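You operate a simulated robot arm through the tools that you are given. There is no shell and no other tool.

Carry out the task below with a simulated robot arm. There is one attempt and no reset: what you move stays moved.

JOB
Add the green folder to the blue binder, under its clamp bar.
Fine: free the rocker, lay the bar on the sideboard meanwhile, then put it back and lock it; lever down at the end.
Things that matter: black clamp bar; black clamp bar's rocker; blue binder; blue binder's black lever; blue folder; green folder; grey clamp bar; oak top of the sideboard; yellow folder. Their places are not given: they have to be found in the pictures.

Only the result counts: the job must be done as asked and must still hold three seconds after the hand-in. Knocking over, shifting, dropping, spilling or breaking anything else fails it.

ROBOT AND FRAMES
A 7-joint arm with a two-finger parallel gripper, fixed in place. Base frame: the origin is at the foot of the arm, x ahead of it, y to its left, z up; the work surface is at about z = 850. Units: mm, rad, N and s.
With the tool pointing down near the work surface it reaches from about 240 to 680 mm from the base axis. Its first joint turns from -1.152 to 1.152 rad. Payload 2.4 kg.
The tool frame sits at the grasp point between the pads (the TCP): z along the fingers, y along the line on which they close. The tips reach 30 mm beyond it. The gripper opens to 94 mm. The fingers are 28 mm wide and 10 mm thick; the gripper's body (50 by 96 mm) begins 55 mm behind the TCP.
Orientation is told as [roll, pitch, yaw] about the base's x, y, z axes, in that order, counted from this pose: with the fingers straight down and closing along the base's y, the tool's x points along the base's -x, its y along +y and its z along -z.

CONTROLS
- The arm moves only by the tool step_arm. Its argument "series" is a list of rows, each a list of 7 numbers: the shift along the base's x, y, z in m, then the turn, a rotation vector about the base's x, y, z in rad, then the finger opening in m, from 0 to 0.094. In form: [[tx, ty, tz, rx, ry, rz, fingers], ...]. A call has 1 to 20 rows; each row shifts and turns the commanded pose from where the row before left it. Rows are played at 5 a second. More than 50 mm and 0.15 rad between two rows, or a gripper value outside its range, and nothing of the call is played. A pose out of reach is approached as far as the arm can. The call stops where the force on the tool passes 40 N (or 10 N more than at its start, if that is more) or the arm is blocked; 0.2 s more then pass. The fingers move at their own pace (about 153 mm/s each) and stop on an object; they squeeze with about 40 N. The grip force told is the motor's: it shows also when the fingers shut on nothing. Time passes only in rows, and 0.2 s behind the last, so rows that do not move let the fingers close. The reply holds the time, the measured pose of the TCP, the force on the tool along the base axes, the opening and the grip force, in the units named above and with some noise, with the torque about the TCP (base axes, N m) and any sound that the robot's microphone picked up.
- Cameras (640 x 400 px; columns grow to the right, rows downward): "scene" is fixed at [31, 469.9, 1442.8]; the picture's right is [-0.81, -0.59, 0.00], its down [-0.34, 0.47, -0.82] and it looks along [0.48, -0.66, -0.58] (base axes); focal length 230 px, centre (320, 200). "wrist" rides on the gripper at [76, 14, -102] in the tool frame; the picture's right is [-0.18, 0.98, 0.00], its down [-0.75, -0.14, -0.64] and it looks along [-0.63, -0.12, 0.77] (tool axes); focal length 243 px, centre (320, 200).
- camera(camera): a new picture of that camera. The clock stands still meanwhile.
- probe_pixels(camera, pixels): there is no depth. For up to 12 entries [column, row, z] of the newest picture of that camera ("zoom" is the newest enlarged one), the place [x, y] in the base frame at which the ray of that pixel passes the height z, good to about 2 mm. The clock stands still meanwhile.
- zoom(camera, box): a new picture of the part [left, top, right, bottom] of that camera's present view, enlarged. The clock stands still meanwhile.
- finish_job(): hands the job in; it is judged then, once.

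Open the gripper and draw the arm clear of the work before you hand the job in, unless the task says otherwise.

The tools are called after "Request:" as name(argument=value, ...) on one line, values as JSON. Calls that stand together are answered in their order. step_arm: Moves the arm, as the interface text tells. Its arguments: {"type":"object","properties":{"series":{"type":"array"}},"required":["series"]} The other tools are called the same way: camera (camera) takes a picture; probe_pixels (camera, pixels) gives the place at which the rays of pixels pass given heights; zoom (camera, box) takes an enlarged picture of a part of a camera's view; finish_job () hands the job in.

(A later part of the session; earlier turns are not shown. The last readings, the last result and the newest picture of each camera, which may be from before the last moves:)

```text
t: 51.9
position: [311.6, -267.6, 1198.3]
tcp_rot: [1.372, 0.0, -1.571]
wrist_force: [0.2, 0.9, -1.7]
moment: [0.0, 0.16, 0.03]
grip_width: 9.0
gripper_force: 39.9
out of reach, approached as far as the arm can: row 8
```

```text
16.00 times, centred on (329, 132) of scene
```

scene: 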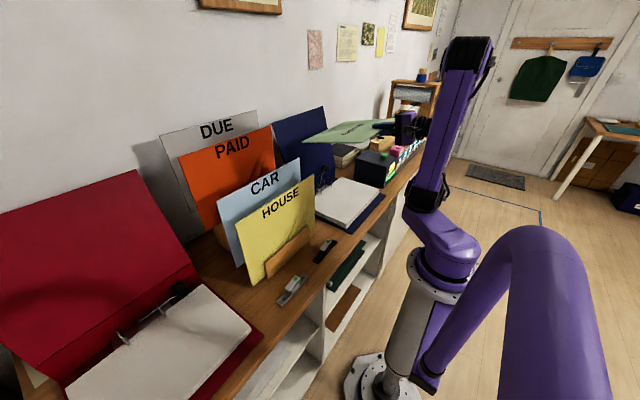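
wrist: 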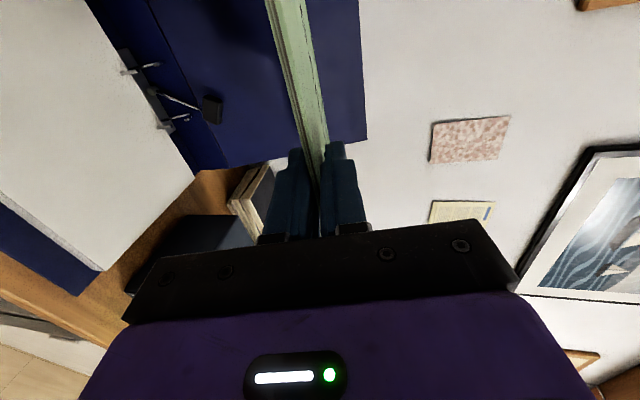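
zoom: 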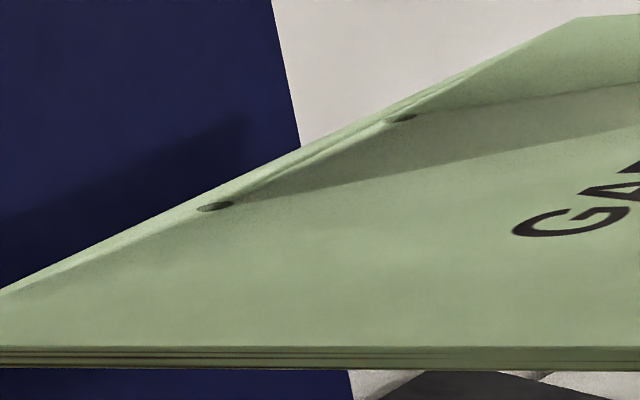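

The folder's hole edge appears a few mm lower than the nominal tool line, so the final alignment needs a closer look. I'm descending to about 60 mm above the posts, with the hole centres roughly over them.

Request:
step_arm(series=[[0.001, 0.001, -0.04, 0, 0, 0, 0.0], [0.001, 0.001, -0.04, 0, 0, 0, 0.0], [0, 0, -0.04, 0, 0, 0, 0.0], [0, 0, -0.04, 0, 0, 0, 0.0], [0, 0, -0.03, 0, 0, 0, 0.0], [0, 0, 0, 0, 0, 0, 0.0]])

Request:
zoom(camera="scene", box=[290, 150, 370, 210])

Request:
camera(camera="wrist")

```text
t: 53.2
position: [314.0, -267.5, 1007.5]
tcp_rot: [1.4, 0.0, -1.572]
wrist_force: [0.0, 0.2, -1.5]
moment: [-0.02, 0.21, 0.0]
grip_width: 8.9
gripper_force: 40.1
```

```text
6.67 times, centred on (330, 180) of scene
```

zoom: 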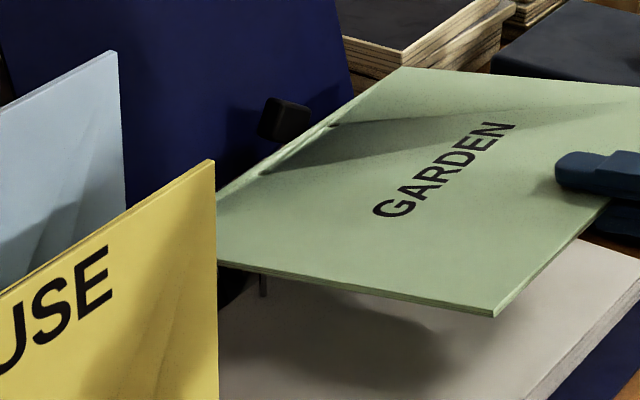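

```text
taken
```

wrist: 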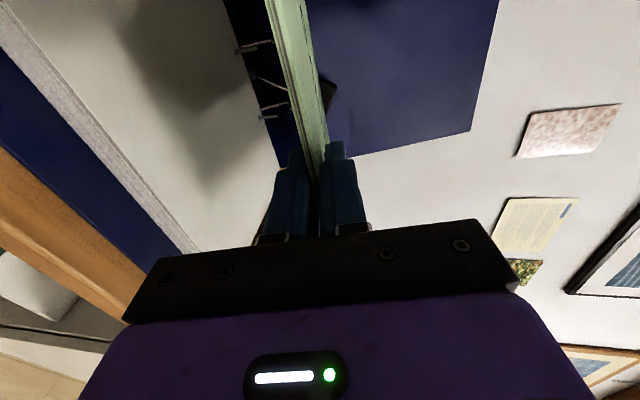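

Pitch is now 1.40 rad. I'm zooming in on the hole edge in the scene view and on the post area in the wrist view.

Request:
zoom(camera="scene", box=[310, 158, 345, 195])

Request:
zoom(camera="wrist", box=[220, 20, 340, 160])

```text
10.81 times, centred on (328, 176) of scene
```

zoom: 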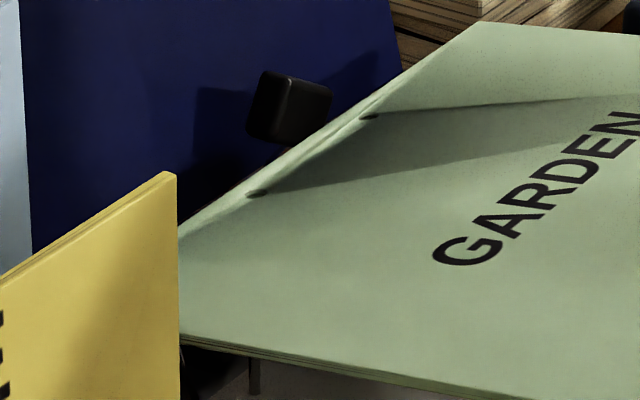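

```text
2.86 times, centred on (280, 90) of wrist
```

zoom: 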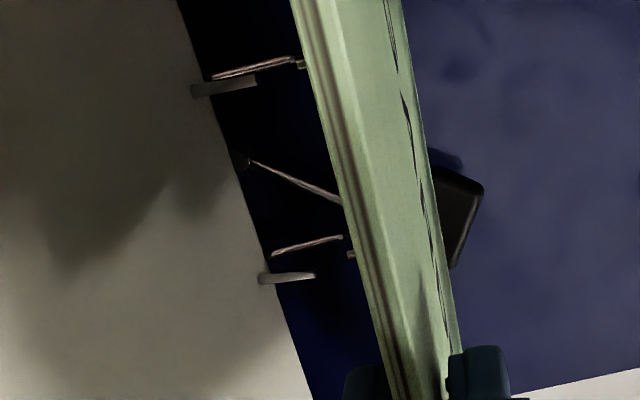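

The holes appear at zoom (257,194) and (369,117). I'm probing them at heights around the predicted top face, z≈970–976.

Request:
zoom(camera="scene", box=[310, 158, 345, 195])

Request:
probe_pixels(camera="zoom", pixels=[[257, 194, 976], [257, 194, 970], [369, 117, 976], [369, 117, 970], [257, 194, 973], [369, 117, 973], [257, 194, 967], [369, 117, 967]])

```text
10.81 times, centred on (328, 176) of scene
```

zoom: 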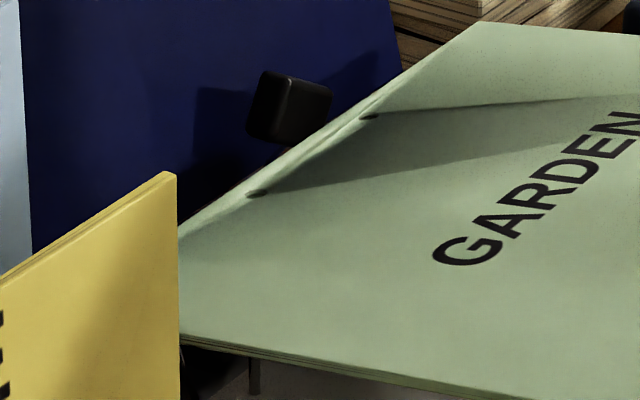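

```text
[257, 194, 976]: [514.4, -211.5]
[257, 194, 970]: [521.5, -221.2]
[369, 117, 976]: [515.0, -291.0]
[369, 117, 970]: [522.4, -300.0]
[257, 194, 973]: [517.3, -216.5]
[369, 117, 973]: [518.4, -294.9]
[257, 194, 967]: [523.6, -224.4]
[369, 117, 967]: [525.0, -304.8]
```

The horizontal image alignment with the posts is already within about 1 mm, but the scene ray alone leaves an x/z ambiguity. I'm using the wrist view to measure the height of the folder's far (hole) edge.

Request:
zoom(camera="wrist", box=[270, 10, 350, 80])

Request:
zoom(camera="wrist", box=[290, 70, 350, 150])

```text
5.71 times, centred on (310, 45) of wrist
```

zoom: 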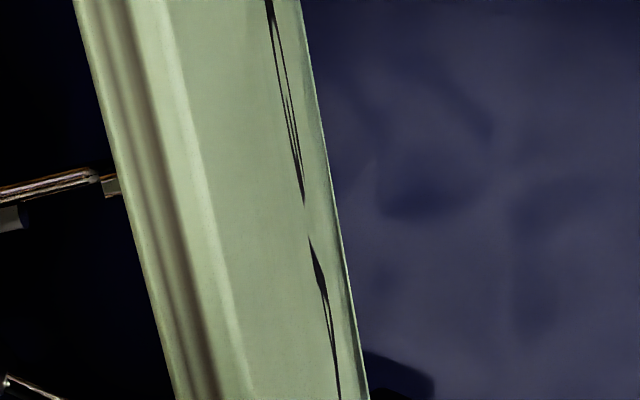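

```text
5.00 times, centred on (320, 110) of wrist
```

zoom: 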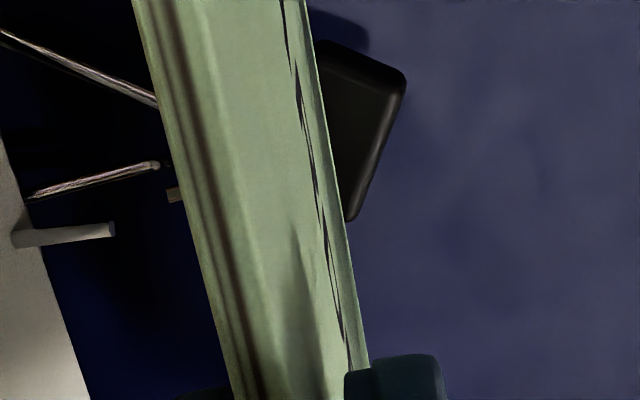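

The right boundary of the green band is the far (hole) edge. I'm probing it at several heights to see where x matches the expected edge position of about 534–536.

Request:
probe_pixels(camera="wrist", pixels=[[311.75, 36.2, 964], [311.75, 36.2, 968], [311.75, 36.2, 972], [311.75, 36.2, 976], [325.6, 116, 964], [325.6, 116, 968], [325.6, 116, 972], [325.6, 116, 976], [327.5, 125, 970], [308, 10, 970]])

```text
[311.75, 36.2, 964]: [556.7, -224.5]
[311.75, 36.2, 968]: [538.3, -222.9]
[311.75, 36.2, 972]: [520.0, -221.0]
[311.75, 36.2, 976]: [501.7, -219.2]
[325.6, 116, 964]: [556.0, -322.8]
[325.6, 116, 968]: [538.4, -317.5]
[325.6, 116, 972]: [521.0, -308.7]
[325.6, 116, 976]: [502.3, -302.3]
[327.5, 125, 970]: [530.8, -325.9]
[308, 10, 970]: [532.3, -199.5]
```

Combining the views, the holes look about 1 mm too far in +x and 1.5 mm too far in −y. I'm correcting that and lowering to about 10 mm above the post tips.

Request:
step_arm(series=[[-0.001, 0.0014, -0.015, 0, 0, 0, 0.0], [0, 0, -0.015, 0, 0, 0, 0.0], [0, 0, -0.012, 0, 0, 0, 0.0], [0, 0, 0, 0, 0, 0, 0.0]])

Request:
zoom(camera="scene", box=[310, 165, 345, 200])

Request:
camera(camera="wrist")

Request:
zoom(camera="wrist", box=[240, 0, 360, 140])

```text
t: 54.2
position: [312.5, -264.4, 964.6]
tcp_rot: [1.403, -0.001, -1.572]
wrist_force: [-0.4, -0.4, -1.2]
moment: [0.02, 0.14, 0.01]
grip_width: 8.9
gripper_force: 40.0
```

```text
11.43 times, centred on (328, 182) of scene
```

zoom: 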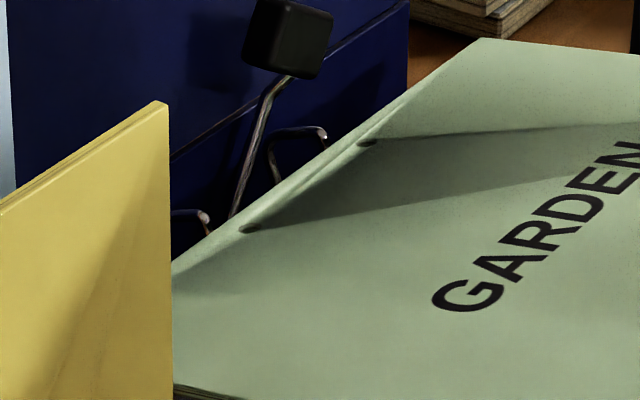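

```text
taken
```

wrist: 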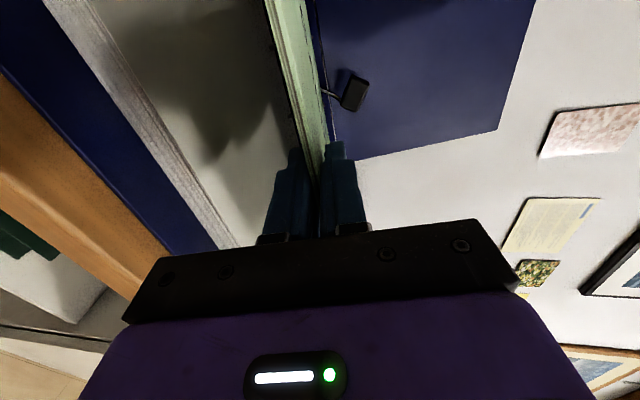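

```text
2.86 times, centred on (300, 70) of wrist
```

zoom: 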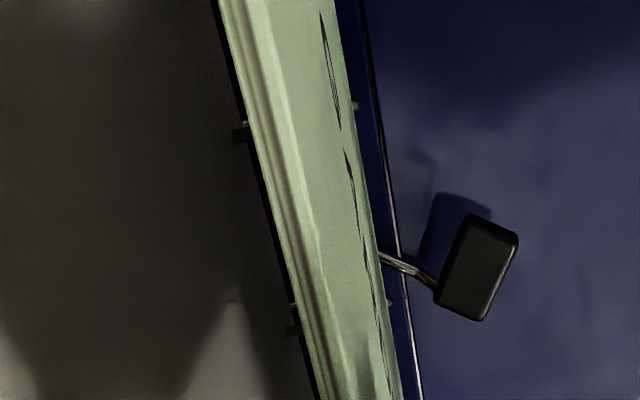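

The hole pixels now agree with the posts' projected line (u within 0.06 px, v matching z≈929). I'm lowering in small steps and watching the force.

Request:
step_arm(series=[[0, 0, -0.005, 0, 0, 0, 0.0], [0, 0, -0.004, 0, 0, 0, 0.0], [0, 0, 0, 0, 0, 0, 0.0]])

Request:
step_arm(series=[[0, 0, -0.003, 0, 0, 0, 0.0], [0, 0, -0.002, 0, 0, 0, 0.0], [0, 0, 0, 0, 0, 0, 0.0]])

Request:
zoom(camera="scene", box=[310, 165, 345, 200])

```text
t: 55.0
position: [312.6, -264.3, 955.5]
tcp_rot: [1.402, -0.002, -1.573]
wrist_force: [-0.5, 0.7, -1.1]
moment: [0.0, 0.16, 0.01]
grip_width: 9.1
gripper_force: 40.2
```

```text
t: 55.9
position: [312.9, -264.5, 951.9]
tcp_rot: [1.402, 0.0, -1.573]
wrist_force: [0.2, 0.7, -1.5]
moment: [-0.01, 0.16, 0.0]
grip_width: 8.8
gripper_force: 40.1
```

```text
11.43 times, centred on (328, 182) of scene
```

zoom: 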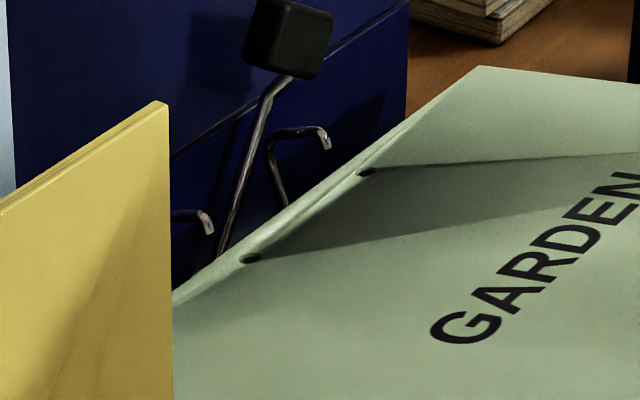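

The folder's underside should now be at the post tips. I'm continuing in 1.5–2 mm steps.

Request:
step_arm(series=[[0, 0, -0.002, 0, 0, 0, 0.0], [0, 0, 0, 0, 0, 0, 0.0]])

Request:
step_arm(series=[[0, 0, -0.002, 0, 0, 0, 0.0], [0, 0, 0, 0, 0, 0, 0.0]])

Request:
step_arm(series=[[0, 0, -0.002, 0, 0, 0, 0.0], [0, 0, 0, 0, 0, 0, 0.0]])

Request:
zoom(camera="scene", box=[318, 172, 340, 192])

```text
t: 56.5
position: [314.0, -264.9, 949.8]
tcp_rot: [1.402, -0.002, -1.572]
wrist_force: [-0.4, 0.4, -1.8]
moment: [0.0, 0.18, -0.01]
grip_width: 9.0
gripper_force: 39.9
```

```text
t: 57.0
position: [312.6, -264.9, 947.5]
tcp_rot: [1.4, -0.001, -1.572]
wrist_force: [-0.5, -0.4, -1.5]
moment: [0.04, 0.14, -0.01]
grip_width: 8.9
gripper_force: 40.1
```

```text
t: 57.6
position: [313.2, -265.3, 943.8]
tcp_rot: [1.401, -0.001, -1.572]
wrist_force: [-0.6, -0.1, -1.7]
moment: [-0.01, 0.18, 0.02]
grip_width: 8.8
gripper_force: 40.3
```

```text
16.00 times, centred on (329, 182) of scene
```

zoom: 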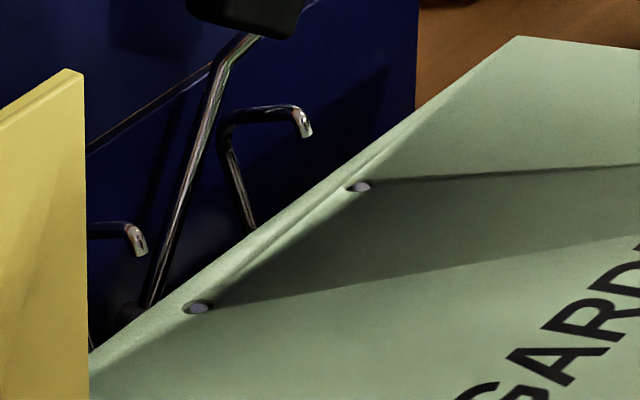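

Both post tips are visible inside the holes, at (200,308) and (362,187), with no contact force. I'm zooming tighter to see how centred they are.

Request:
zoom(camera="scene", box=[317, 183, 327, 193])

Request:
zoom(camera="scene", box=[327, 176, 337, 186])

```text
16.00 times, centred on (322, 188) of scene
```

zoom: 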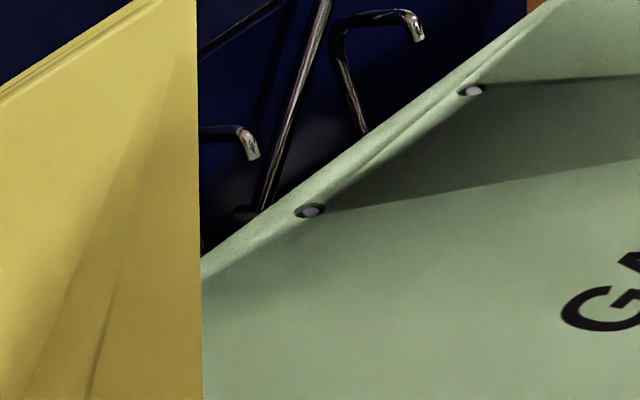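

```text
16.00 times, centred on (332, 181) of scene
```

zoom: 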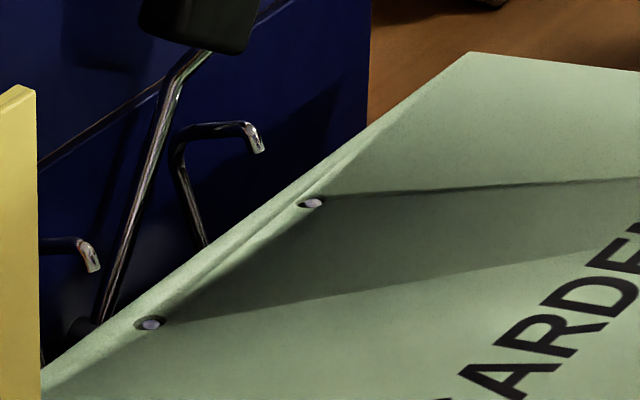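

The posts sit centred in both holes. I'm continuing to lower, stepwise.

Request:
step_arm(series=[[0, 0, -0.003, 0, 0, 0, 0.0], [0, 0, -0.003, 0, 0, 0, 0.0], [0, 0, 0, 0, 0, 0, 0.0]])

Request:
step_arm(series=[[0, 0, -0.003, 0, 0, 0, 0.0], [0, 0, -0.002, 0, 0, 0, 0.0], [0, 0, 0, 0, 0, 0, 0.0]])

Request:
zoom(camera="scene", box=[310, 172, 345, 200])

```text
t: 58.5
position: [313.4, -265.5, 939.5]
tcp_rot: [1.401, -0.001, -1.572]
wrist_force: [-0.1, -0.5, -1.6]
moment: [-0.01, 0.17, 0.03]
grip_width: 8.9
gripper_force: 39.9
```

```text
t: 59.2
position: [313.2, -263.4, 934.5]
tcp_rot: [1.402, -0.002, -1.572]
wrist_force: [0.6, 0.2, -1.5]
moment: [-0.01, 0.17, 0.02]
grip_width: 9.0
gripper_force: 39.4
```

```text
14.29 times, centred on (328, 186) of scene
```

zoom: 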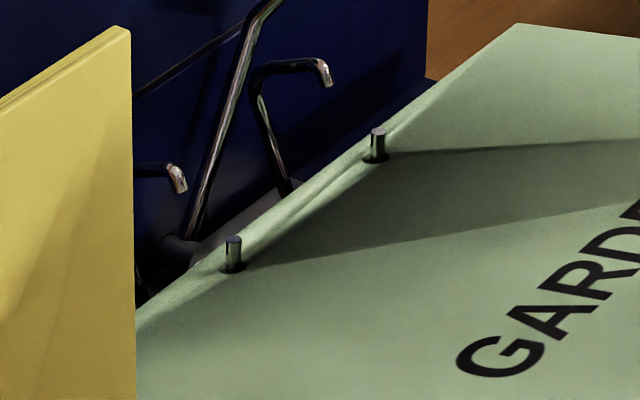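

The posts now protrude through the folder. I'm lowering further until the hole edge meets the paper.

Request:
step_arm(series=[[0, 0, -0.002, 0, 0, 0, 0.0], [0, 0, -0.002, 0, 0, 0, 0.0], [0, 0, 0, 0, 0, 0, 0.0]])

Request:
step_arm(series=[[0, 0, -0.002, 0, 0, 0, 0.0], [0, 0, -0.001, 0, 0, 0, 0.0], [0, 0, 0, 0, 0, 0, 0.0]])

Request:
step_arm(series=[[0, 0, -0.002, 0, 0, 0, 0.0], [0, 0, 0, 0, 0, 0, 0.0]])

Request:
zoom(camera="scene", box=[310, 172, 345, 200])

```text
t: 60.0
position: [313.2, -265.9, 929.9]
tcp_rot: [1.402, -0.003, -1.574]
wrist_force: [0.3, 0.6, -2.4]
moment: [0.02, 0.13, 0.05]
grip_width: 8.9
gripper_force: 39.7
```

```text
t: 60.9
position: [313.9, -265.4, 926.7]
tcp_rot: [1.401, -0.001, -1.571]
wrist_force: [-1.0, -0.7, -1.2]
moment: [-0.02, 0.17, -0.04]
grip_width: 8.9
gripper_force: 40.0
```

```text
t: 61.5
position: [313.3, -264.3, 924.4]
tcp_rot: [1.401, -0.002, -1.572]
wrist_force: [-0.7, -0.3, -1.9]
moment: [-0.03, 0.15, 0.02]
grip_width: 8.8
gripper_force: 40.4
```

```text
14.29 times, centred on (328, 186) of scene
```

zoom: 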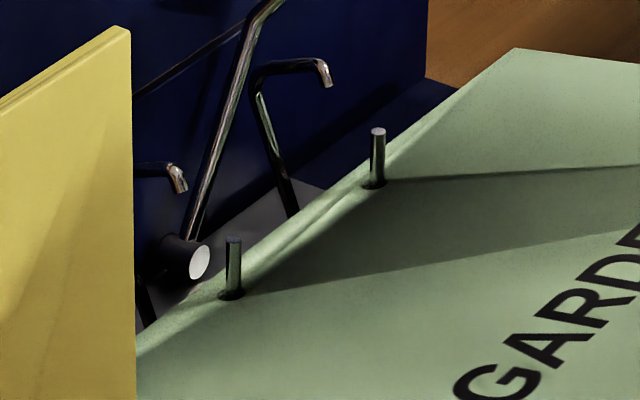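

About 20 mm of post shows above the folder, so the hole edge should be practically at the paper. I'm flattening by rotating about the holes in small steps, lowering the hand side.

Request:
step_arm(series=[[-0.0005, 0, -0.004, 0, -0.0175, 0, 0.0], [-0.0005, 0, -0.004, 0, -0.0175, 0, 0.0], [0, 0, 0, 0, 0, 0, 0.0]])

Request:
zoom(camera="scene", box=[310, 172, 400, 232])

Request:
camera(camera="wrist")

```text
t: 62.2
position: [312.6, -263.4, 917.6]
tcp_rot: [1.436, -0.002, -1.573]
wrist_force: [-0.3, -0.1, -1.7]
moment: [0.03, 0.18, 0.05]
grip_width: 8.7
gripper_force: 39.5
```

```text
6.67 times, centred on (355, 202) of scene
```

zoom: 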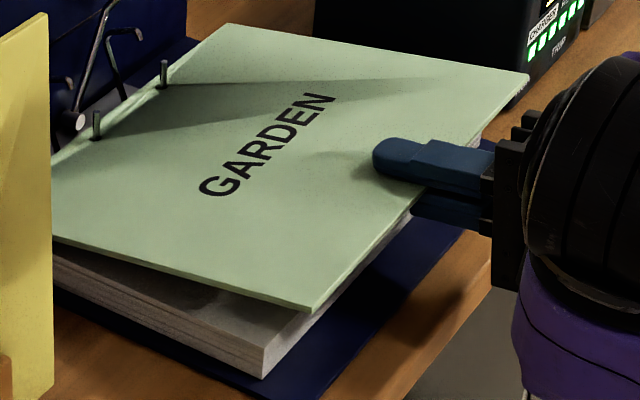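

```text
taken
```

wrist: 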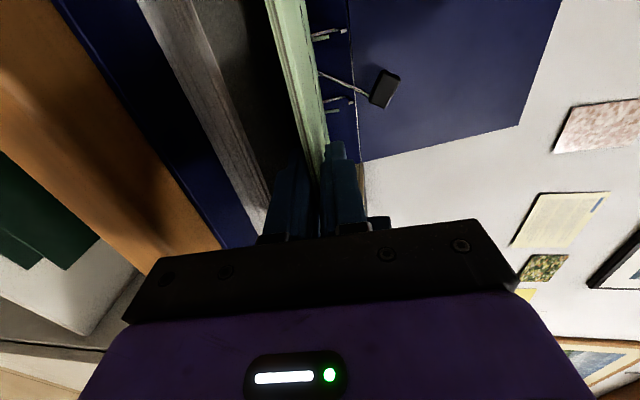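

This works well: a=1.436 and the near edge is coming down. I'm continuing to flatten.

Request:
step_arm(series=[[-0.0004, 0, -0.004, 0, -0.0175, 0, 0.0], [-0.0004, 0, -0.004, 0, -0.0175, 0, 0.0], [0, 0, 0, 0, 0, 0, 0.0]])

Request:
zoom(camera="scene", box=[310, 172, 400, 232])

```text
t: 63.0
position: [311.8, -265.3, 909.2]
tcp_rot: [1.472, -0.001, -1.574]
wrist_force: [-0.9, -1.1, -1.0]
moment: [0.0, 0.18, 0.0]
grip_width: 9.0
gripper_force: 39.8
```

```text
6.67 times, centred on (355, 202) of scene
```

zoom: 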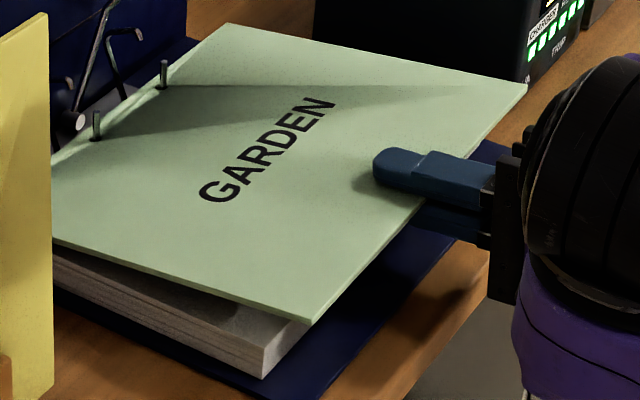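

The near edge is about 27 mm above the paper. I'm flattening one more step so that the release drop is small.

Request:
step_arm(series=[[-0.0003, 0, -0.0037, 0, -0.0175, 0, 0.0], [-0.0003, 0, -0.0037, 0, -0.0175, 0, 0.0], [0, 0, 0, 0, 0, 0, 0.0]])

Request:
zoom(camera="scene", box=[310, 172, 400, 232])

Request:
camera(camera="wrist")

```text
t: 63.9
position: [310.3, -264.7, 901.9]
tcp_rot: [1.506, -0.003, -1.574]
wrist_force: [0.0, -0.8, -1.7]
moment: [0.04, 0.2, 0.01]
grip_width: 9.1
gripper_force: 40.0
```

```text
6.67 times, centred on (355, 202) of scene
```

zoom: 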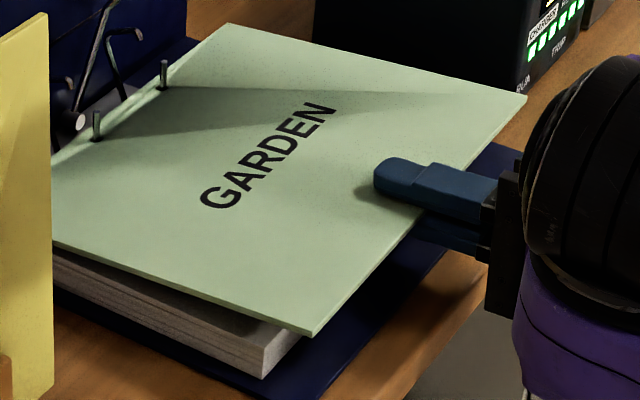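

```text
taken
```

wrist: 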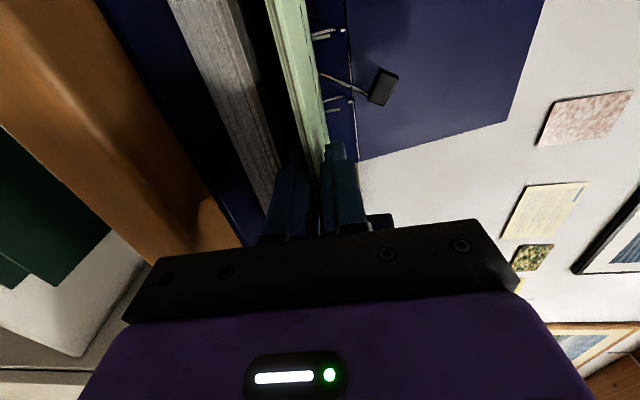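

The near edge is about 20 mm above the paper, with the lower finger just clear of it. I'm opening the fingers slightly and letting the folder settle before withdrawing.

Request:
step_arm(series=[[0, 0, 0, 0, 0, 0, 0.012], [0, 0, 0, 0, 0, 0, 0.016], [0, 0, 0, 0, 0, 0, 0.019], [0, 0, 0, 0, 0, 0, 0.019]])

Request:
zoom(camera="scene", box=[310, 172, 400, 232])

```text
t: 64.8
position: [310.4, -264.2, 899.9]
tcp_rot: [1.507, -0.001, -1.573]
wrist_force: [0.0, 0.4, -1.5]
moment: [0.0, -0.02, 0.05]
grip_width: 19.4
gripper_force: 0.1
```

```text
6.67 times, centred on (355, 202) of scene
```

zoom: 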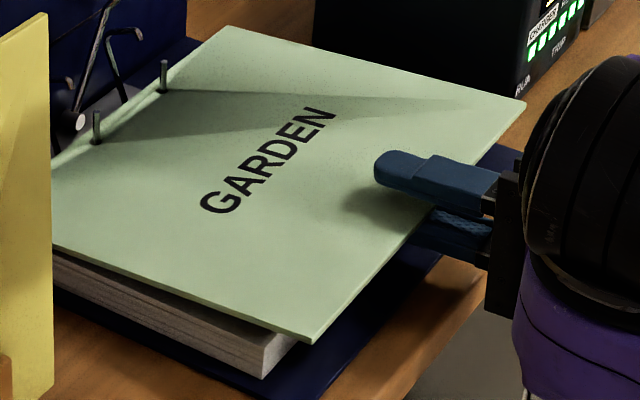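

The folder now rests on the lower finger with the posts still in the holes. I'm withdrawing straight back along −x.

Request:
step_arm(series=[[-0.008, 0, 0, 0, 0, 0, 0.02], [-0.008, 0, 0, 0, 0, 0, 0.02], [-0.008, 0, 0, 0, 0, 0, 0.02], [-0.008, 0, 0, 0, 0, 0, 0.02], [-0.008, 0, 0, 0, 0, 0, 0.02], [-0.008, 0, 0, 0, 0, 0, 0.02], [0, 0, 0, 0, 0, 0, 0.02]])

Request:
zoom(camera="scene", box=[310, 172, 400, 232])

Request:
camera(camera="scene")

```text
t: 66.5
position: [264.1, -265.5, 900.3]
tcp_rot: [1.507, -0.003, -1.572]
wrist_force: [-0.5, 0.0, 0.6]
moment: [-0.01, 0.03, 0.03]
grip_width: 20.1
gripper_force: 0.0
```

```text
6.67 times, centred on (355, 202) of scene
```

zoom: 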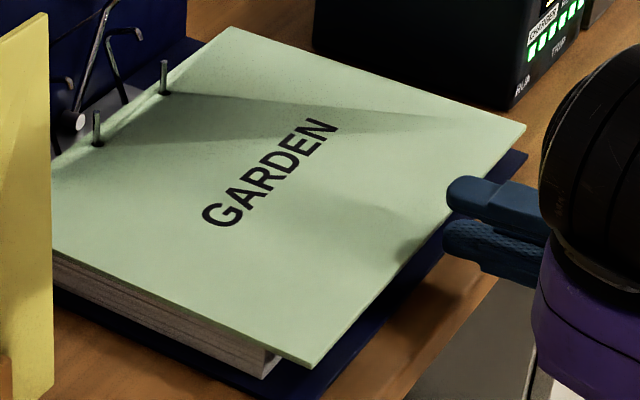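

```text
taken
```

scene: 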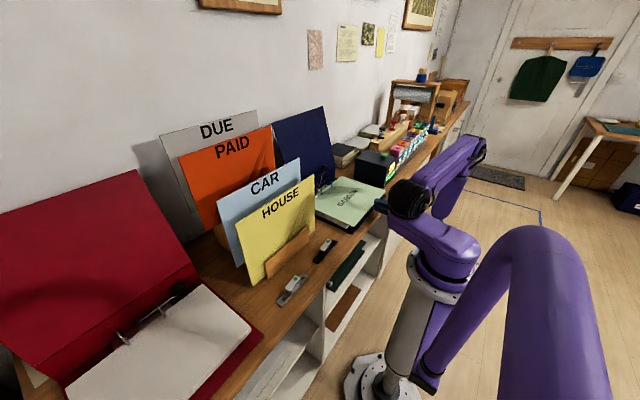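

The folder lies flat with both posts through its holes. I'm backing off, raising, straightening the tool and going back toward the bar on the sideboard.

Request:
step_arm(series=[[-0.005, 0, 0.02, 0, 0, 0, 0.02], [0, 0, 0.045, 0, 0, 0, 0.034], [0, 0, 0.045, 0, 0.1, 0, 0.034], [0.01, 0, 0.04, 0, 0.14, 0, 0.034], [0.01, 0, 0.04, 0, 0.14, 0, 0.034], [0.01, 0.0, 0.03, 0, 0.14, 0, 0.034], [0.01, 0.02, 0.03, 0, 0.14, 0, 0.034], [0.01, 0.03, 0.02, 0, 0.14, 0, 0.034], [0.01, 0.04, 0.0, 0, 0.14, 0, 0.034], [0.01, 0.045, 0.0, 0, 0.14, 0, 0.034], [0, 0.045, 0.0, 0, 0.14, 0, 0.034], [0, 0.045, 0.0, 0, 0.14, 0, 0.034], [0, 0.045, 0.0, 0, 0.147, 0, 0.034], [0, 0.03, 0.0, -0.15, 0, 0, 0.034], [0, 0, 0.0, -0.15, 0, 0, 0.034], [0, 0, 0, 0, 0, 0, 0.034]])

Request:
camera(camera="wrist")

Request:
camera(camera="scene")

```text
t: 69.8
position: [328.7, 36.2, 1172.2]
tcp_rot: [-0.002, -0.303, -1.569]
wrist_force: [-0.4, 0.1, 0.9]
moment: [0.01, 0.02, 0.0]
grip_width: 34.3
gripper_force: 0.1
```

```text
taken
```

wrist: 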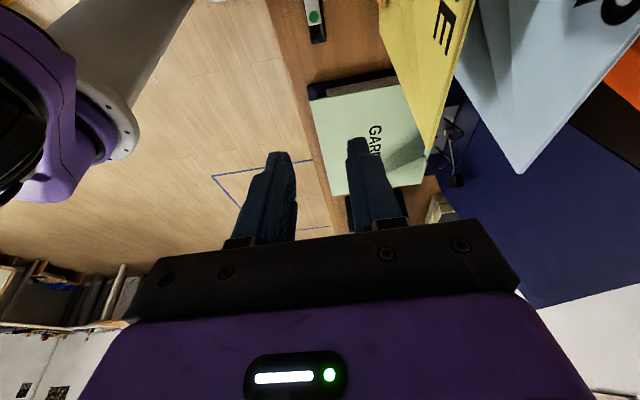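

```text
taken
```

scene: 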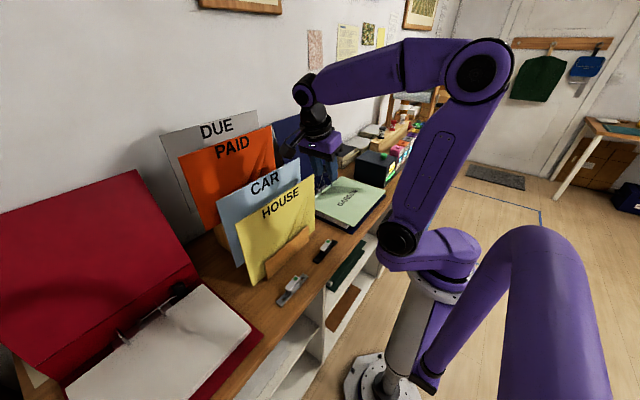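

I'm above the bar's place at (328.7, 36.2, 1172). I'm descending to just above it and checking alignment.

Request:
step_arm(series=[[0.0015, -0.001, -0.045, 0, 0, 0, 0.034], [0.0015, -0.001, -0.045, 0, 0, 0, 0.034], [0, 0, -0.045, 0, 0, 0, 0.034], [0, 0, -0.045, 0, 0, 0, 0.034], [0, 0, -0.045, 0, 0, 0, 0.034], [0, 0, -0.02, 0, 0, 0, 0.034], [0, 0, 0, 0, 0, 0, 0.034]])

Request:
camera(camera="wrist")

Request:
zoom(camera="scene", box=[290, 205, 360, 275])

```text
t: 71.5
position: [329.0, 33.5, 926.2]
tcp_rot: [-0.003, -0.3, -1.571]
wrist_force: [-0.6, -0.1, 0.3]
moment: [0.0, 0.01, 0.0]
grip_width: 34.0
gripper_force: 0.1
```

```text
taken
```

wrist: 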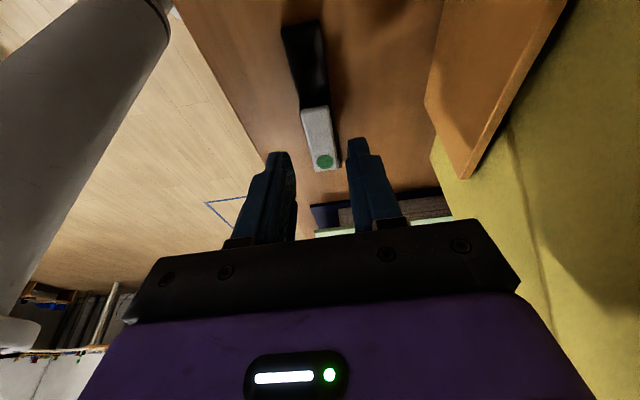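

```text
5.71 times, centred on (325, 240) of scene
```

zoom: 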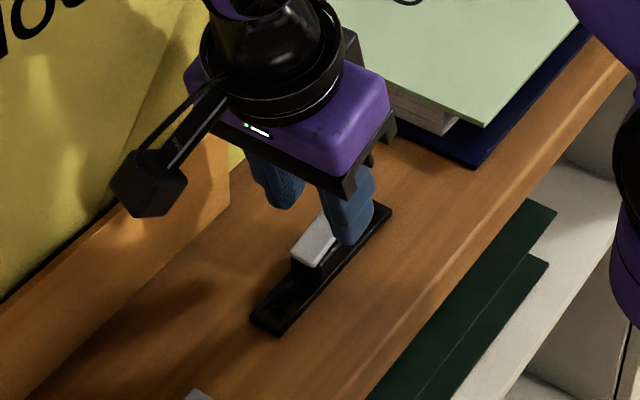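

The fingers straddle the rocker. I'm making a small x correction, descending to the previous grasp height and closing.

Request:
step_arm(series=[[0.0015, 0, -0.02, 0, 0, 0, 0.034], [0.001, 0, -0.012, 0, 0, 0, 0.034], [0, 0, -0.003, 0, 0, 0, 0.034], [0, 0, 0, 0, 0, 0, 0.034]])

Request:
zoom(camera="wrist", box=[250, 60, 420, 200])

```text
t: 72.5
position: [333.6, 32.6, 892.2]
tcp_rot: [-0.002, -0.301, -1.569]
wrist_force: [0.2, -0.8, -1.0]
moment: [0.0, 0.0, 0.0]
grip_width: 34.1
gripper_force: 0.0
```

```text
2.86 times, centred on (335, 130) of wrist
```

zoom: 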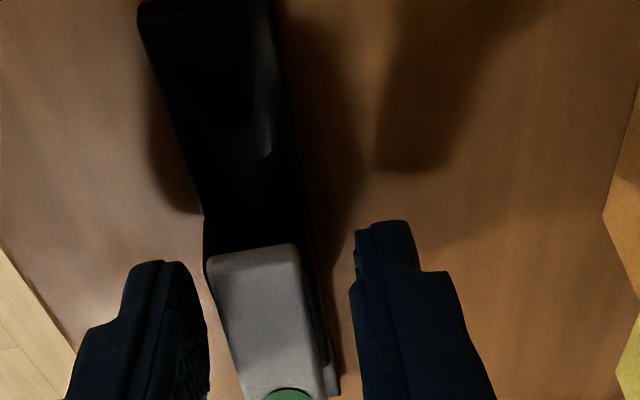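

The hand sits about 2 mm too far +x (left gap smaller than right). I'm correcting, lowering 2 mm and closing.

Request:
step_arm(series=[[-0.002, 0, -0.0015, 0, 0, 0, 0.034], [0, 0, 0, 0, 0, 0, 0.03], [0, 0, 0, 0, 0, 0, 0.02], [0, 0, 0, 0, 0, 0, 0.01], [0, 0, 0, 0, 0, 0, 0.0], [0, 0, 0, 0, 0, 0, 0.0]])

Request:
zoom(camera="wrist", box=[250, 60, 420, 200])

```text
t: 73.8
position: [331.7, 34.4, 890.2]
tcp_rot: [-0.002, -0.303, -1.569]
wrist_force: [-0.7, 0.0, -0.4]
moment: [0.0, -0.02, -0.01]
grip_width: 20.4
gripper_force: 40.1
```

```text
2.86 times, centred on (335, 130) of wrist
```

zoom: 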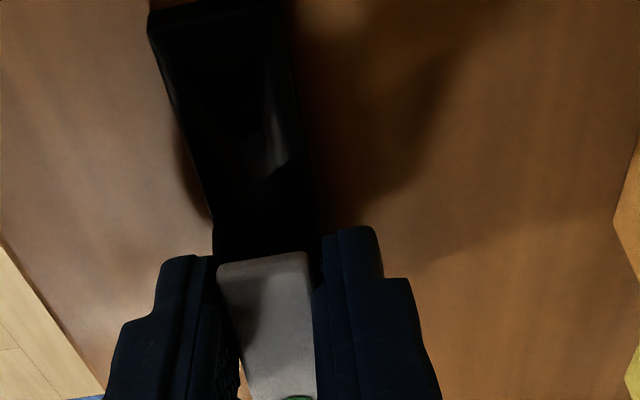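

The grip matches the original one almost exactly (20.4 mm, same picture). I'm lifting the bar and carrying it back over the binder by the reverse path.

Request:
step_arm(series=[[0, 0, 0.01, 0, 0, 0, 0.0], [0, 0, 0.03, 0, 0, 0, 0.0], [0, 0, 0.04, 0, 0, 0, 0.0], [0, 0, 0.04, 0, 0, 0, 0.0], [0, -0.04, 0, 0, 0, 0, 0.0], [0, -0.041, 0, 0, 0, 0, 0.0], [0, -0.041, 0, 0, 0, 0, 0.0], [0, -0.041, 0, 0, 0, 0, 0.0], [0, -0.041, 0, 0, 0, 0, 0.0], [0, -0.041, 0, 0, 0, 0, 0.0], [0, -0.0396, 0, 0, 0, 0, 0.0], [0.04, 0, 0, 0, 0, 0, 0.0], [0.04, 0, 0, 0, 0, 0, 0.0], [0.04, 0, 0, 0, 0, 0, 0.0], [0.04, 0, 0, 0, 0, 0, 0.0], [0.0295, 0, 0, 0, 0, 0, 0.0], [0, 0, 0, 0, 0, 0, 0.0]])

Request:
zoom(camera="scene", box=[300, 140, 370, 205])

Request:
camera(camera="wrist")

```text
t: 77.5
position: [519.2, -251.8, 1011.4]
tcp_rot: [-0.002, -0.3, -1.571]
wrist_force: [-0.8, 0.4, -1.5]
moment: [0.01, 0.0, -0.03]
grip_width: 20.6
gripper_force: 39.8
```

```text
6.15 times, centred on (335, 172) of scene
```

zoom: 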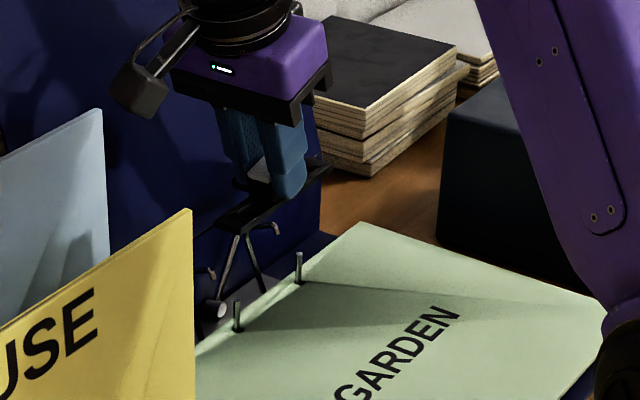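

```text
taken
```

wrist: 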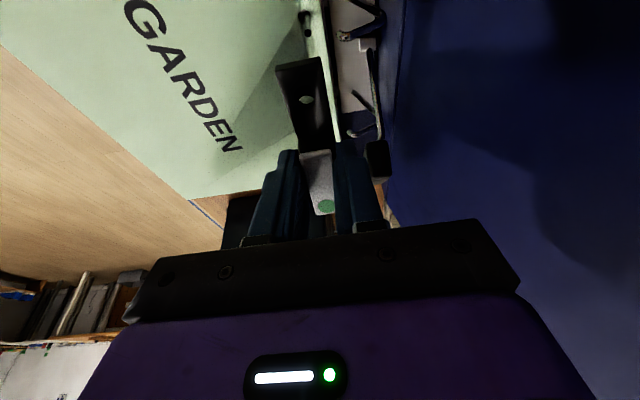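

I'm descending to about 30 mm above the post tips and comparing the bar holes with the posts in both views.

Request:
step_arm(series=[[0.001, 0, -0.02, 0, 0, 0, 0.0], [0.001, 0, -0.02, 0, 0, 0, 0.0], [0, 0, -0.01, 0, 0, 0, 0.0], [0, 0, 0, 0, 0, 0, 0.0]])

Request:
zoom(camera="scene", box=[310, 160, 345, 200])

Request:
camera(camera="wrist")

Request:
zoom(camera="wrist", box=[250, 0, 420, 200])

```text
t: 78.5
position: [522.0, -252.0, 961.7]
tcp_rot: [-0.002, -0.301, -1.57]
wrist_force: [-0.6, -0.7, -0.1]
moment: [0.01, -0.02, -0.01]
grip_width: 20.7
gripper_force: 39.8
```

```text
10.00 times, centred on (328, 180) of scene
```

zoom: 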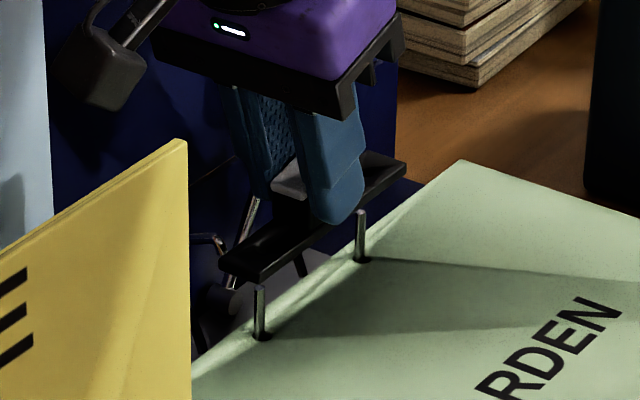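

```text
taken
```

wrist: 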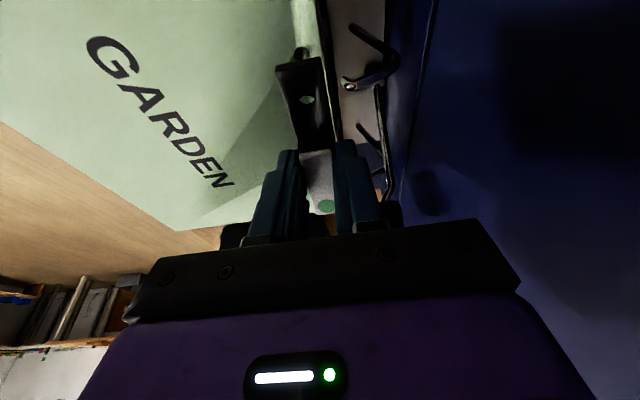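

```text
2.00 times, centred on (335, 100) of wrist
```

zoom: 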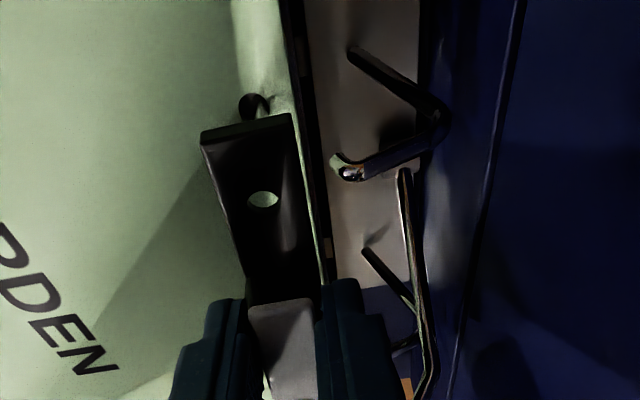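

The bar's +y hole shows at wrist (306,99.5). I'm probing its position at the bar's top height (≈929) to compare with the post at (522,−221.5).

Request:
probe_pixels(camera="wrist", pixels=[[306, 99.5, 929], [306, 99.5, 926], [306, 99.5, 932], [301, 52, 907], [298, 58, 890]])

Request:
zoom(camera="wrist", box=[270, 30, 350, 120])

Request:
zoom(camera="scene", box=[318, 172, 340, 196])

```text
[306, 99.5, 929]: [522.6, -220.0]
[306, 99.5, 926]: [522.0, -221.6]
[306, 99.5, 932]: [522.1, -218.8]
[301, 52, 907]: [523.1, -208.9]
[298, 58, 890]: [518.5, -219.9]
```

```text
4.44 times, centred on (310, 75) of wrist
```

zoom: 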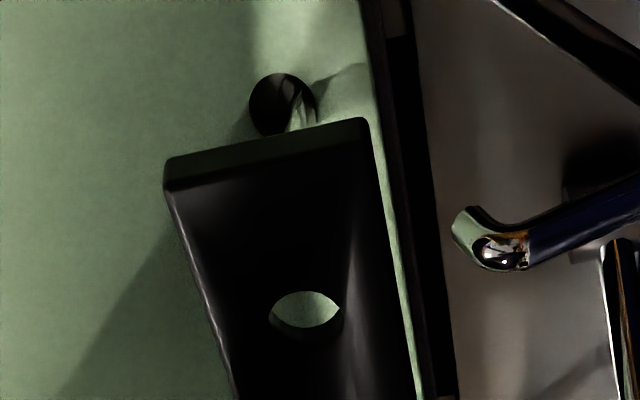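

```text
16.00 times, centred on (329, 184) of scene
```

zoom: 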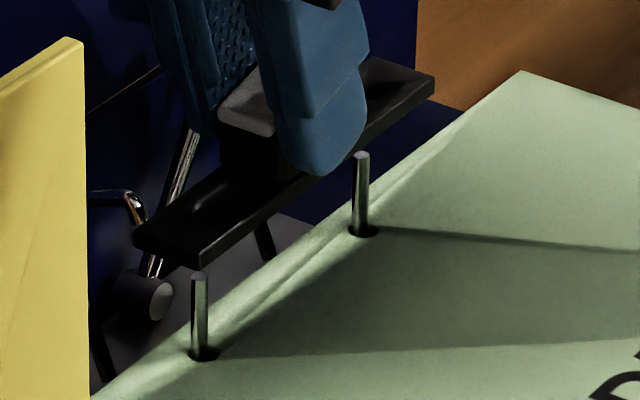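

The bar hole probes at about (522,−220.5), close to the post. I'm taking another stationary reading to average out noise before the final correction.

Request:
step_arm(series=[[0, 0, 0, 0, 0, 0, 0.0]])

Request:
step_arm(series=[[0, 0, 0, 0, 0, 0, 0.0]])

Request:
step_arm(series=[[0, 0, 0, 0, 0, 0, 0.0]])

```text
t: 78.8
position: [522.1, -251.2, 961.9]
tcp_rot: [0.0, -0.302, -1.569]
wrist_force: [-0.8, -0.3, -0.2]
moment: [-0.03, -0.01, 0.02]
grip_width: 20.7
gripper_force: 39.8
```

```text
t: 79.2
position: [522.3, -251.3, 961.2]
tcp_rot: [-0.003, -0.302, -1.568]
wrist_force: [0.1, -0.3, -0.5]
moment: [0.04, 0.02, -0.04]
grip_width: 20.5
gripper_force: 39.7
```

```text
t: 79.7
position: [522.0, -251.9, 961.3]
tcp_rot: [-0.002, -0.302, -1.57]
wrist_force: [0.0, -0.3, 0.6]
moment: [0.01, -0.04, 0.01]
grip_width: 20.8
gripper_force: 39.9
```

The average is (522.1, −251.6), versus about (521.4, −250.6) at the original grasp. I'm applying a small correction, lowering 9 mm and looking again through the bar's hole.

Request:
step_arm(series=[[-0.0003, 0.001, -0.005, 0, 0, 0, 0.0], [0, 0, -0.004, 0, 0, 0, 0.0], [0, 0, 0, 0, 0, 0, 0.0]])

Request:
zoom(camera="wrist", box=[270, 30, 350, 120])

Request:
zoom(camera="scene", box=[318, 172, 340, 196])

```text
t: 80.5
position: [521.2, -250.9, 951.7]
tcp_rot: [-0.003, -0.301, -1.57]
wrist_force: [0.2, -0.8, 0.1]
moment: [-0.01, 0.0, 0.0]
grip_width: 20.6
gripper_force: 39.8
```

```text
4.44 times, centred on (310, 75) of wrist
```

zoom: 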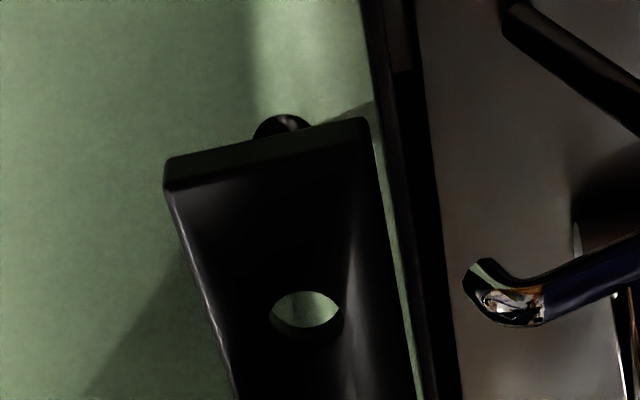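

```text
16.00 times, centred on (329, 184) of scene
```

zoom: 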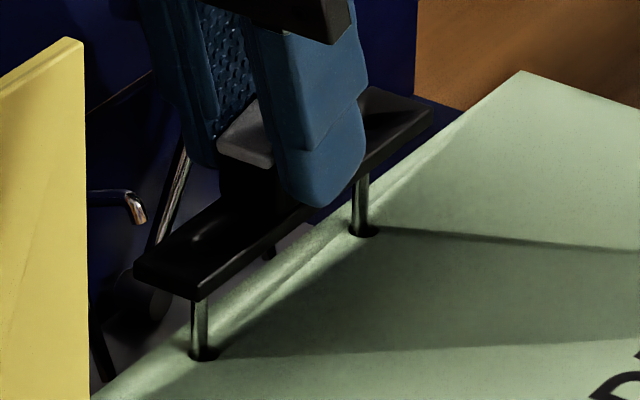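

The bar hangs just above the post tips. Compared with the original picture it looks 1–2 mm too far to the right (−x,−y), so I'm shifting slightly and lowering in 1 mm steps, watching for contact.

Request:
step_arm(series=[[0.0005, 0.0008, -0.002, 0, 0, 0, 0.0], [0, 0, 0, 0, 0, 0, 0.0]])

Request:
step_arm(series=[[0, 0, -0.0015, 0, 0, 0, 0.0], [0, 0, 0, 0, 0, 0, 0.0]])

Request:
step_arm(series=[[0, 0, -0.0015, 0, 0, 0, 0.0], [0, 0, 0, 0, 0, 0, 0.0]])

Request:
zoom(camera="wrist", box=[270, 30, 350, 120])

```text
t: 81.0
position: [522.3, -249.2, 948.7]
tcp_rot: [0.0, -0.303, -1.569]
wrist_force: [0.4, -0.1, 0.2]
moment: [0.02, 0.0, 0.0]
grip_width: 20.7
gripper_force: 39.4
```

```text
t: 81.7
position: [522.8, -249.9, 948.2]
tcp_rot: [-0.002, -0.302, -1.569]
wrist_force: [0.2, 0.0, -0.7]
moment: [0.04, 0.02, 0.01]
grip_width: 20.7
gripper_force: 39.8
```

```text
t: 82.2
position: [523.8, -249.7, 946.9]
tcp_rot: [-0.003, -0.303, -1.57]
wrist_force: [-0.2, -0.7, -0.3]
moment: [0.02, -0.02, -0.02]
grip_width: 20.6
gripper_force: 39.6
```

```text
4.44 times, centred on (310, 75) of wrist
```

zoom: 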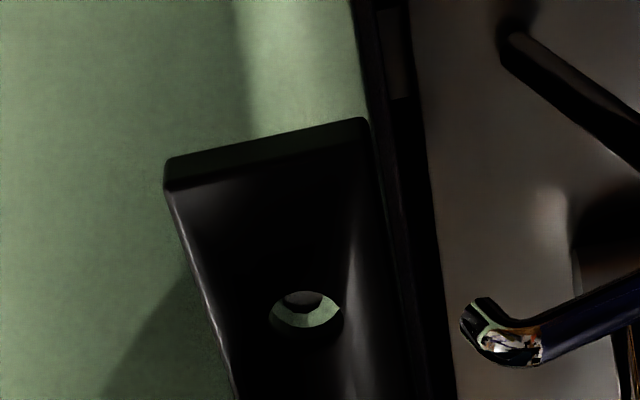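

The post tip is visible through the bar's hole at zoom (303,298), centred in x. I'm continuing down in small steps.

Request:
step_arm(series=[[0, 0, -0.0015, 0, 0, 0, 0.0], [0, 0, 0, 0, 0, 0, 0.0]])

Request:
step_arm(series=[[0, 0, -0.002, 0, 0, 0, 0.0], [0, 0, 0, 0, 0, 0, 0.0]])

Request:
step_arm(series=[[0, 0, -0.002, 0, 0, 0, 0.0], [0, 0, 0, 0, 0, 0, 0.0]])

Request:
zoom(camera="wrist", box=[270, 30, 350, 120])

Request:
zoom(camera="scene", box=[318, 172, 340, 196])

```text
t: 82.8
position: [522.9, -250.2, 945.4]
tcp_rot: [-0.002, -0.302, -1.568]
wrist_force: [0.0, 0.0, -0.6]
moment: [0.0, 0.01, 0.02]
grip_width: 21.0
gripper_force: 40.2
```

```text
t: 83.5
position: [524.0, -251.0, 942.1]
tcp_rot: [0.0, -0.302, -1.569]
wrist_force: [0.5, -0.6, -0.8]
moment: [0.02, 0.03, 0.01]
grip_width: 20.7
gripper_force: 40.1
```

```text
t: 84.0
position: [523.5, -250.0, 941.1]
tcp_rot: [-0.002, -0.302, -1.569]
wrist_force: [-0.5, -0.3, -0.7]
moment: [0.02, 0.03, 0.0]
grip_width: 20.8
gripper_force: 39.7
```

```text
4.44 times, centred on (310, 75) of wrist
```

zoom: 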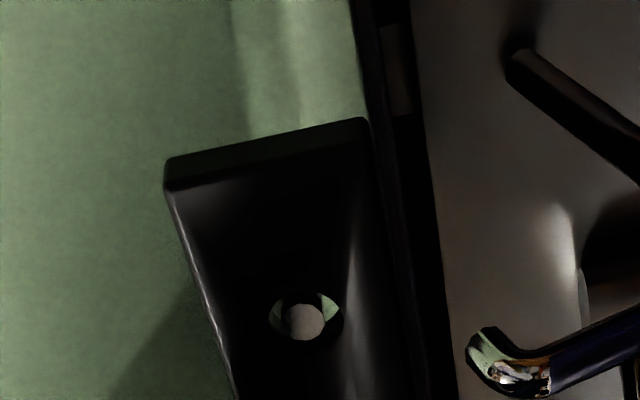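

```text
16.00 times, centred on (329, 184) of scene
```

zoom: 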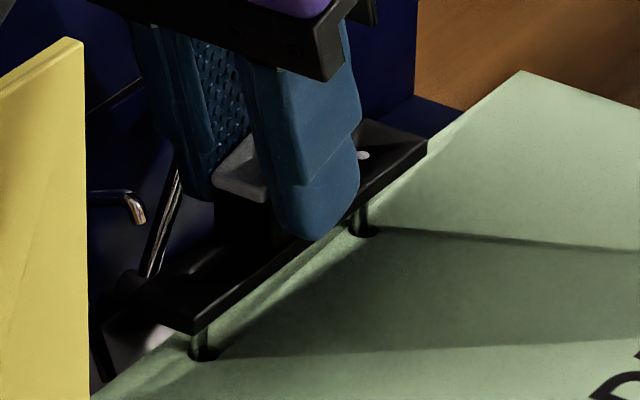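

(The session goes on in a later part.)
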